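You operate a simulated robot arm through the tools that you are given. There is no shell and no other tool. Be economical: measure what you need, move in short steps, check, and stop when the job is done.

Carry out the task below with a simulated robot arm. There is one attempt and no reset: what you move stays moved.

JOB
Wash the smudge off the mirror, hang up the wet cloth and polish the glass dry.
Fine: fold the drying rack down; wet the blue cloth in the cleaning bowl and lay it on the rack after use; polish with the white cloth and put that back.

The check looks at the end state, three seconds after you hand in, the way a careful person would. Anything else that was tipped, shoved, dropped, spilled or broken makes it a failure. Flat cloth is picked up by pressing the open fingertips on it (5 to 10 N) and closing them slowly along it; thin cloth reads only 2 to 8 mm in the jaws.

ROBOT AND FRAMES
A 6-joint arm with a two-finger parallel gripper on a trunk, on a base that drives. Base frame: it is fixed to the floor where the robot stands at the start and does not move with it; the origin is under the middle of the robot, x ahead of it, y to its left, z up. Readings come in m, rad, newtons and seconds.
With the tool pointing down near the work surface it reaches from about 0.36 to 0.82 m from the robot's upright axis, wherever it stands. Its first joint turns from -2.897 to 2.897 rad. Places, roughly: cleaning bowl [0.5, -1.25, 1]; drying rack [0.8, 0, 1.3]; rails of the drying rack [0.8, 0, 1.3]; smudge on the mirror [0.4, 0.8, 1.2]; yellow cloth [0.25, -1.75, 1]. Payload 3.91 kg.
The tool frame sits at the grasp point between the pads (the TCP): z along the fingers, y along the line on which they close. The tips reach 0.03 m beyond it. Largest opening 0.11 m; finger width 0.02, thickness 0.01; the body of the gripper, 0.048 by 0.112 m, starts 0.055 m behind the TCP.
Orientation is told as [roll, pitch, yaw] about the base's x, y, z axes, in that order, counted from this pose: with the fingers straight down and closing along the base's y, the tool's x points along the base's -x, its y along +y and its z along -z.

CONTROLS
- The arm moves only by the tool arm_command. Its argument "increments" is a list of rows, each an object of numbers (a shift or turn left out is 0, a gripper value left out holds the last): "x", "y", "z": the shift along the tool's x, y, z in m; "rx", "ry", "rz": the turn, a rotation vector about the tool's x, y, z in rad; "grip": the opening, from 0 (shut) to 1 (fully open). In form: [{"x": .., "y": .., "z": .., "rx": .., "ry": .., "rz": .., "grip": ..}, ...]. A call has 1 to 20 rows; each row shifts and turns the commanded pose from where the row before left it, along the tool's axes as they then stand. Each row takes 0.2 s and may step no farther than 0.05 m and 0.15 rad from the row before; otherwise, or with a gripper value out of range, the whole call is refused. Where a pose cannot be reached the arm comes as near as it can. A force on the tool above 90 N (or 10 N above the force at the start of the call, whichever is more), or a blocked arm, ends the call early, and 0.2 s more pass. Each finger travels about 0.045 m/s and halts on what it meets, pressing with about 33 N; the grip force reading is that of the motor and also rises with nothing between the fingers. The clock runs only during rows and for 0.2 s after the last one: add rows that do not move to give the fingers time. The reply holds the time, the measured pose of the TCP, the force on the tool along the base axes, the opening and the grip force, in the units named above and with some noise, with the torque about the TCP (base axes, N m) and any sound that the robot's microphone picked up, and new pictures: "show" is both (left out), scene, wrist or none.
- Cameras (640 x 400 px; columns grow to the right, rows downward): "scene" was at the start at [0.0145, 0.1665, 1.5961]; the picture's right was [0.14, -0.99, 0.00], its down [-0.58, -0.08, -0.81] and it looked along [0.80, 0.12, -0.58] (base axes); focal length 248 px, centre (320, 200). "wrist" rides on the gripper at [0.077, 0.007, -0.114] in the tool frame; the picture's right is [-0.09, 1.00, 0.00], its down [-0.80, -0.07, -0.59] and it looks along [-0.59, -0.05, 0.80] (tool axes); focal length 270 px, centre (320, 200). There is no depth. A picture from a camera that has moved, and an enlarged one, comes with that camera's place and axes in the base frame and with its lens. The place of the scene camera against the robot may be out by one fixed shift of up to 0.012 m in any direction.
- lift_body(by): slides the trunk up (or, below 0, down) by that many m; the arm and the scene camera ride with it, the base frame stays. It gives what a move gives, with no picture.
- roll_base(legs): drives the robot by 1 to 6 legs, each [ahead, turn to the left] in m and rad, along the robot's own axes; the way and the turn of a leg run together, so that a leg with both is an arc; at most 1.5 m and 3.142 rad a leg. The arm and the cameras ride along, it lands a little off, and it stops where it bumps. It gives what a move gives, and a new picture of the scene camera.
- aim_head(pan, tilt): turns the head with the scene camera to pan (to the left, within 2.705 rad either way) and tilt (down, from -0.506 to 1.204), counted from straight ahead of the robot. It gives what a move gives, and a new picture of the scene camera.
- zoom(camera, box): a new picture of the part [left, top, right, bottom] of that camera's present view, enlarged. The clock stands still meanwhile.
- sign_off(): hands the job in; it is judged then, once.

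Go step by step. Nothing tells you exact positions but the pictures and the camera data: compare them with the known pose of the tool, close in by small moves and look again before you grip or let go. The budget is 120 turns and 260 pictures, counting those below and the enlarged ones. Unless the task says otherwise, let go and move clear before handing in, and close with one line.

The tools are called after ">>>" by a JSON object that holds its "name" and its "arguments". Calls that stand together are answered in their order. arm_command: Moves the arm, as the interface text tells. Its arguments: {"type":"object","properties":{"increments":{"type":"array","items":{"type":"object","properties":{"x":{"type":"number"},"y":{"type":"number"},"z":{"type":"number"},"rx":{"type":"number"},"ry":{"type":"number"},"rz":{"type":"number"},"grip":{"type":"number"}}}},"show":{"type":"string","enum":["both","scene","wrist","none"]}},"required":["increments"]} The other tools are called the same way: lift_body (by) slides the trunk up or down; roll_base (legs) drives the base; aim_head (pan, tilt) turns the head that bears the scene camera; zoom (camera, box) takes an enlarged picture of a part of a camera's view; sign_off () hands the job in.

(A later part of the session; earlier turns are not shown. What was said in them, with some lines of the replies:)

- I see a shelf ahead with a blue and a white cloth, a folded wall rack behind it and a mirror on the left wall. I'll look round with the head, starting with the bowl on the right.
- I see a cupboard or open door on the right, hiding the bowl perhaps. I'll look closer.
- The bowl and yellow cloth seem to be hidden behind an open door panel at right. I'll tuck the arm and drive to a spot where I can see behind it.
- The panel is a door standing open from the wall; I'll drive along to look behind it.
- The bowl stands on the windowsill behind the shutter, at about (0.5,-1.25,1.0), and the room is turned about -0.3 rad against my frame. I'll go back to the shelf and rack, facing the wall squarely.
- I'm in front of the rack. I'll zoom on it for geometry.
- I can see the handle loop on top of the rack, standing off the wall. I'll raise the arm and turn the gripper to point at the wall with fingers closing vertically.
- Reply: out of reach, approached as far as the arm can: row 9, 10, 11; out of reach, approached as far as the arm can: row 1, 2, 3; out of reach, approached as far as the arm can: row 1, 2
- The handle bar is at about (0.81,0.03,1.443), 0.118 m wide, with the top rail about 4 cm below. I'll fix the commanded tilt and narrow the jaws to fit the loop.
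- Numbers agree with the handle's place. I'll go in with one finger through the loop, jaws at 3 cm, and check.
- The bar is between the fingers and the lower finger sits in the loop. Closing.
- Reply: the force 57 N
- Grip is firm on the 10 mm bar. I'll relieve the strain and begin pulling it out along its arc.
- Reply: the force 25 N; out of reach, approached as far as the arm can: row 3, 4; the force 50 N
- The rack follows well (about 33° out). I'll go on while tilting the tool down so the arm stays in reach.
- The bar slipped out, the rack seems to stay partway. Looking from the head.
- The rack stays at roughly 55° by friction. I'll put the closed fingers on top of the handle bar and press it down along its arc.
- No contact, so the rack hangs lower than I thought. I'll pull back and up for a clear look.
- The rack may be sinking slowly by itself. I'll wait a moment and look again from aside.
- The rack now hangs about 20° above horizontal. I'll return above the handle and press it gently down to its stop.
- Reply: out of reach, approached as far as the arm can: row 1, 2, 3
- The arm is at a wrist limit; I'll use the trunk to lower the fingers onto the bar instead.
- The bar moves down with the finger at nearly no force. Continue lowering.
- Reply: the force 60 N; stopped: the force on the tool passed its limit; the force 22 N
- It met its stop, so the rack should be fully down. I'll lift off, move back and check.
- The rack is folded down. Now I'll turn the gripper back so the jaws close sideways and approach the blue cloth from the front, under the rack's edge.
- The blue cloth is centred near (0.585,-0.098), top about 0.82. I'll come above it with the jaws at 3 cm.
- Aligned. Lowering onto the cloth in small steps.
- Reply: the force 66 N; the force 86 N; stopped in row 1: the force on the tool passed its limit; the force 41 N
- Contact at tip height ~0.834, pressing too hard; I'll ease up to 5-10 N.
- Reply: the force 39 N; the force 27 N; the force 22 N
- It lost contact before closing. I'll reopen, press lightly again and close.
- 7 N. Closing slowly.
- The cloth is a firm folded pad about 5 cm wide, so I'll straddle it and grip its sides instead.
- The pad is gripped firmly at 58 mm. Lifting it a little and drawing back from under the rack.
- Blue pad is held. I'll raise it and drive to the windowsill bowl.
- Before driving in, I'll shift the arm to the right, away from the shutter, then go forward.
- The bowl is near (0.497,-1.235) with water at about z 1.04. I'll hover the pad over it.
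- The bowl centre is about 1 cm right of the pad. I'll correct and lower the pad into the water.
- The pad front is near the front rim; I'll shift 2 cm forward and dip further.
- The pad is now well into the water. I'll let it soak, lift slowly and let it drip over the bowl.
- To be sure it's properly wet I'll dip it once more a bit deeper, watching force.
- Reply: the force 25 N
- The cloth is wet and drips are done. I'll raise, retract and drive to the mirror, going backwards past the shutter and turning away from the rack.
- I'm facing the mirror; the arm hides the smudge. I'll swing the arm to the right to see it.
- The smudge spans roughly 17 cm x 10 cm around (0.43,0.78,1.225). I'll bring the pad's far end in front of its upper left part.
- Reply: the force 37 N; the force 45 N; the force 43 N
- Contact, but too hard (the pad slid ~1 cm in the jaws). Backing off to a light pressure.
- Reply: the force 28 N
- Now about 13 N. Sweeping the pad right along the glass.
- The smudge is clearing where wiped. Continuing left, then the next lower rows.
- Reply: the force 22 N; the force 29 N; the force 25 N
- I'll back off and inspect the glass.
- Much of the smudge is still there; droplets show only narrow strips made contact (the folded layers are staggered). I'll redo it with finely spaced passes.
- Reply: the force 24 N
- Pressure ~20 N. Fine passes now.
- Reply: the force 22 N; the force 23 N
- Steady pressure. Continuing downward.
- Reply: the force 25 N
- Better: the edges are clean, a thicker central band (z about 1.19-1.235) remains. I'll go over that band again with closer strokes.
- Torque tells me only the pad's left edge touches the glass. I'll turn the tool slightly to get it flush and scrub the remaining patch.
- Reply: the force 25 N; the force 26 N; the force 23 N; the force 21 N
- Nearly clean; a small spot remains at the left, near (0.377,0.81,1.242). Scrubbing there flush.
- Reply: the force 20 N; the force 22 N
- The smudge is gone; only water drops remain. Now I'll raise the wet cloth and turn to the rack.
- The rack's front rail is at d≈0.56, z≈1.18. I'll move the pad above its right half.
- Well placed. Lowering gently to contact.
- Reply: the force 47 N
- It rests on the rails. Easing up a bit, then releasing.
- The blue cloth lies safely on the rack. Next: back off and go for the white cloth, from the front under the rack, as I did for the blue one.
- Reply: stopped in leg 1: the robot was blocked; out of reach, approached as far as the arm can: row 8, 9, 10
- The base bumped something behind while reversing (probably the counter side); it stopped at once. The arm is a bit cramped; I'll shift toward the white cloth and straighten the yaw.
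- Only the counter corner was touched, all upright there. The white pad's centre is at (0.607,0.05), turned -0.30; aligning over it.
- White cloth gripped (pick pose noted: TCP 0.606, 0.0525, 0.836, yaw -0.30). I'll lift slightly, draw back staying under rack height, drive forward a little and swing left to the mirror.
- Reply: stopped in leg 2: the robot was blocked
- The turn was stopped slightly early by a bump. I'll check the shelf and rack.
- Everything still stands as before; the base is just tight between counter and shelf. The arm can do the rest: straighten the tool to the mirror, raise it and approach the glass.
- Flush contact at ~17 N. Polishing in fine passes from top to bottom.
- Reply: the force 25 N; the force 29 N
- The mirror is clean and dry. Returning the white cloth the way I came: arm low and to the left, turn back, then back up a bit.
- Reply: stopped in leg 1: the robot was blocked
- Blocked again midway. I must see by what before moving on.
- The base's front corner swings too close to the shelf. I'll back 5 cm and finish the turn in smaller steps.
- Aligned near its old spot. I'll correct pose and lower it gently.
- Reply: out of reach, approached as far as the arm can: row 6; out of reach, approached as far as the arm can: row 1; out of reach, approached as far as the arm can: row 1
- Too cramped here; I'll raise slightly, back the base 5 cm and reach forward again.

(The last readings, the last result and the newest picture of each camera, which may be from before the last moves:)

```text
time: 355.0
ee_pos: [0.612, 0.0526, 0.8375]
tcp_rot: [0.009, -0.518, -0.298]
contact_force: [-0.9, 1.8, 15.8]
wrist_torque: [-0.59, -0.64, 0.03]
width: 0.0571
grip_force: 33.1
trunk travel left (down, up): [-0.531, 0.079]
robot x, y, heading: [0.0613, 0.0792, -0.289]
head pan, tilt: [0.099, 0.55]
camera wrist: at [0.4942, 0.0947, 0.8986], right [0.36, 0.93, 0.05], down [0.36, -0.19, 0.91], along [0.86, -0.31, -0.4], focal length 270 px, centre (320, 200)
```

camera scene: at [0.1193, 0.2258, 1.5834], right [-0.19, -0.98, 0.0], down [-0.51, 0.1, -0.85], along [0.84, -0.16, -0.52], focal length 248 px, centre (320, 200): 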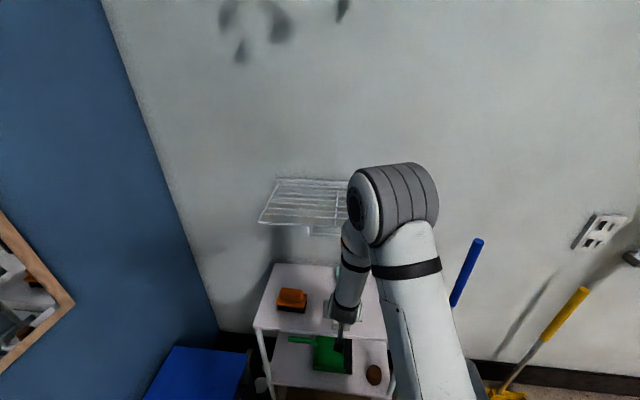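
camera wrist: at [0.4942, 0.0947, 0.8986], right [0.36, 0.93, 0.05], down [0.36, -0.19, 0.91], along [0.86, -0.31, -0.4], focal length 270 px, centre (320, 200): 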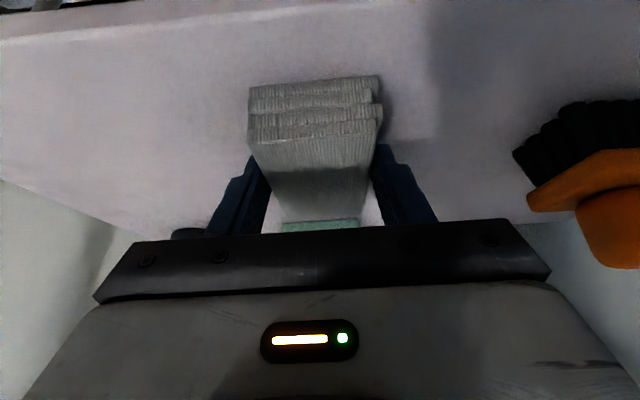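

It rests on the shelf at its old place. Easing off, opening, and lifting clear back under the rack's edge.

>>> {"name": "arm_command", "arguments": {"increments": [{"z": -0.0017, "x": -0.001}, {"grip": 0.6}, {"grip": 0.65}, {"grip": 0.7}, {"grip": 0.75}, {"grip": 0.8}, {}, {}, {"z": -0.026, "x": -0.0149}, {"z": -0.0303, "x": -0.0174}], "show": "wrist"}}

>>> {"name": "arm_command", "arguments": {"increments": [{"z": -0.02, "x": 0.0347}, {"z": -0.02, "x": 0.0347}, {"z": -0.01, "x": 0.0173}], "show": "both"}}

```text
time: 357.2
ee_pos: [0.611, 0.0518, 0.9009]
tcp_rot: [0.014, -0.516, -0.3]
contact_force: [0.3, 0.2, 0.0]
wrist_torque: [0.0, -0.02, 0.01]
width: 0.0882
grip_force: 0.1
trunk travel left (down, up): [-0.531, 0.079]
robot x, y, heading: [0.0598, 0.081, -0.289]
head pan, tilt: [0.099, 0.55]
camera wrist: at [0.4932, 0.0938, 0.964], right [0.36, 0.93, 0.05], down [0.36, -0.19, 0.91], along [0.86, -0.31, -0.41], focal length 270 px, centre (320, 200)
```

wrist: 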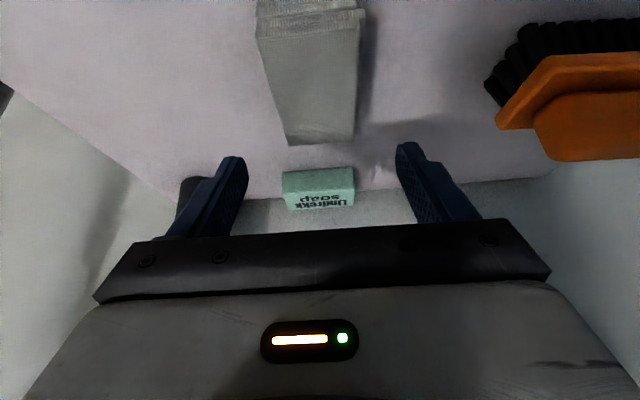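

```text
time: 358.0
ee_pos: [0.5155, 0.0815, 0.9048]
tcp_rot: [0.012, -0.514, -0.299]
contact_force: [0.3, 0.2, 1.0]
wrist_torque: [0.0, -0.01, -0.01]
width: 0.088
grip_force: 0.1
trunk travel left (down, up): [-0.531, 0.079]
robot x, y, heading: [0.0597, 0.0818, -0.29]
head pan, tilt: [0.099, 0.55]
camera scene: at [0.1202, 0.2256, 1.5833], right [-0.19, -0.98, 0.0], down [-0.51, 0.1, -0.85], along [0.84, -0.16, -0.52], focal length 248 px, centre (320, 200)
camera wrist: at [0.3977, 0.1237, 0.9669], right [0.36, 0.93, 0.05], down [0.36, -0.19, 0.91], along [0.86, -0.31, -0.41], focal length 270 px, centre (320, 200)
```

scene: 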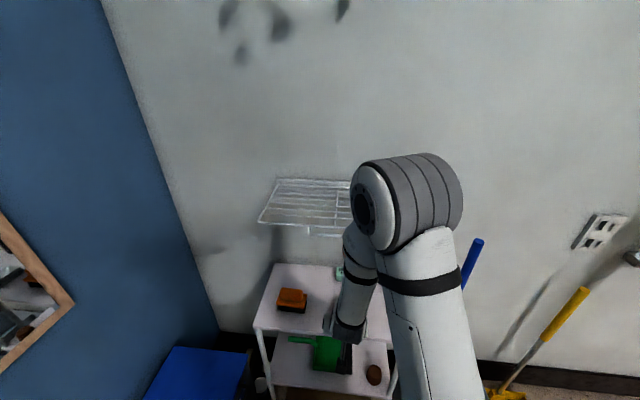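
wrist: 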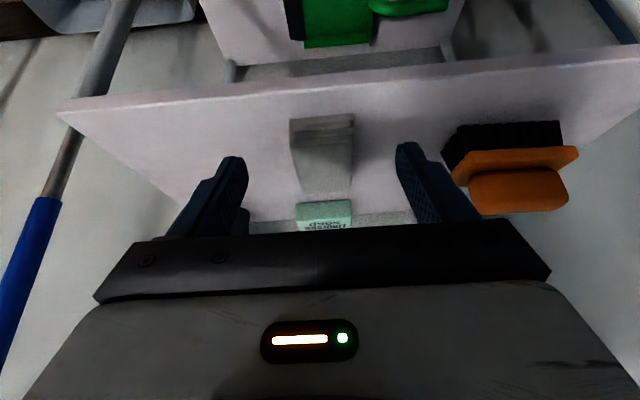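

White cloth is back. One last look at rack, shelf and mirror with the arm aside.

>>> {"name": "arm_command", "arguments": {"increments": [{"y": -0.05}, {"y": -0.05}, {"y": -0.05}], "show": "scene"}}

>>> {"name": "zoom", "arguments": {"camera": "scene", "box": [220, 150, 460, 400]}}

>>> {"name": "aim_head", "arguments": {"pan": 1.35, "tilt": 0.4}}

>>> {"name": "zoom", "arguments": {"camera": "scene", "box": [260, 90, 500, 260]}}

```text
time: 358.8
ee_pos: [0.5055, -0.0123, 0.9268]
tcp_rot: [-0.014, -0.514, -0.3]
contact_force: [-0.1, 0.0, -0.5]
wrist_torque: [-0.03, 0.05, -0.03]
width: 0.0882
grip_force: 0.0
out of reach, approached as far as the arm can: row 1, 2, 3
trunk travel left (down, up): [-0.531, 0.079]
robot x, y, heading: [0.0598, 0.08, -0.291]
head pan, tilt: [0.099, 0.55]
camera scene: at [0.1212, 0.226, 1.5833], right [-0.19, -0.98, 0.0], down [-0.51, 0.1, -0.85], along [0.84, -0.16, -0.52], focal length 248 px, centre (320, 200)
```

scene: 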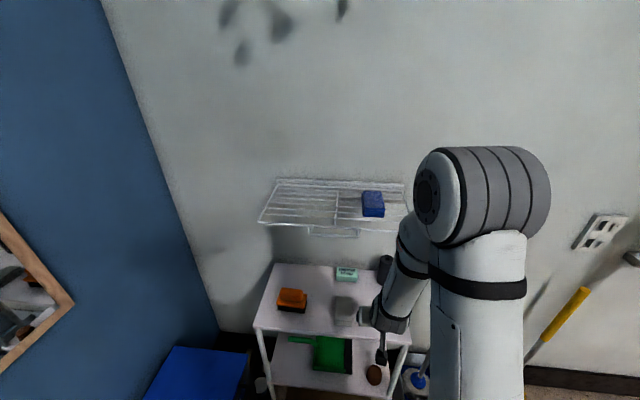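

```text
1.60 times, centred on (340, 275) of scene
camera zoom: at [0.1212, 0.226, 1.5833], right [-0.19, -0.98, 0.0], down [-0.51, 0.1, -0.85], along [0.84, -0.16, -0.52], focal length 396 px, centre (288, 80)
```

zoom: 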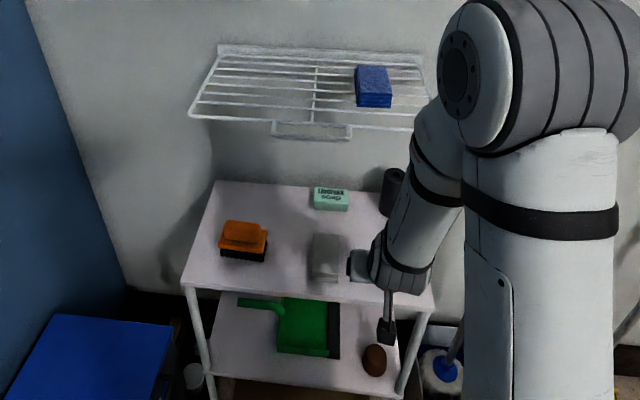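

```text
time: 360.2
ee_pos: [0.5053, -0.0118, 0.9265]
tcp_rot: [-0.014, -0.513, -0.301]
contact_force: [0.5, -0.8, 0.4]
wrist_torque: [0.02, -0.01, 0.02]
width: 0.088
grip_force: 0.1
trunk travel left (down, up): [-0.531, 0.079]
robot x, y, heading: [0.0613, 0.0785, -0.29]
head pan, tilt: [1.349, 0.4]
camera scene: at [0.0777, 0.3234, 1.5971], right [0.87, -0.49, 0.0], down [-0.19, -0.34, -0.92], along [0.45, 0.8, -0.39], focal length 248 px, centre (320, 200)
```

scene: 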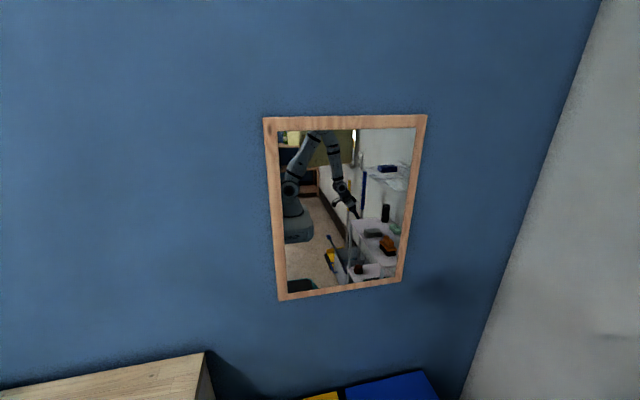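

```text
2.35 times, centred on (380, 175) of scene
camera zoom: at [0.0777, 0.3234, 1.5971], right [0.87, -0.49, 0.0], down [-0.19, -0.34, -0.92], along [0.45, 0.8, -0.39], focal length 583 px, centre (179, 259)
```

zoom: 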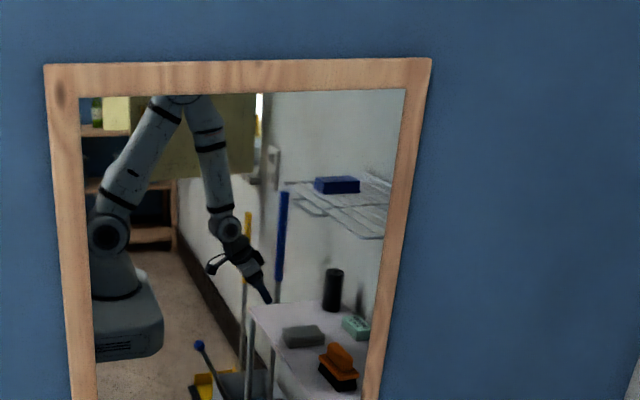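

The glass shows no smudge and no drops, the blue cloth lies on the lowered rack, the white cloth is back on the shelf, and everything I can see on and around the shelf is still upright. Handing in.

>>> {"name": "sign_off", "arguments": {}}

```text
The job is handed in.
```

The job is handed in. The smudge is washed off and the glass is polished dry. The wet blue cloth is on the folded-down rack and the white cloth is back in its place. The base bumped the counter and shelf lightly while turning, and I saw nothing moved or tipped.
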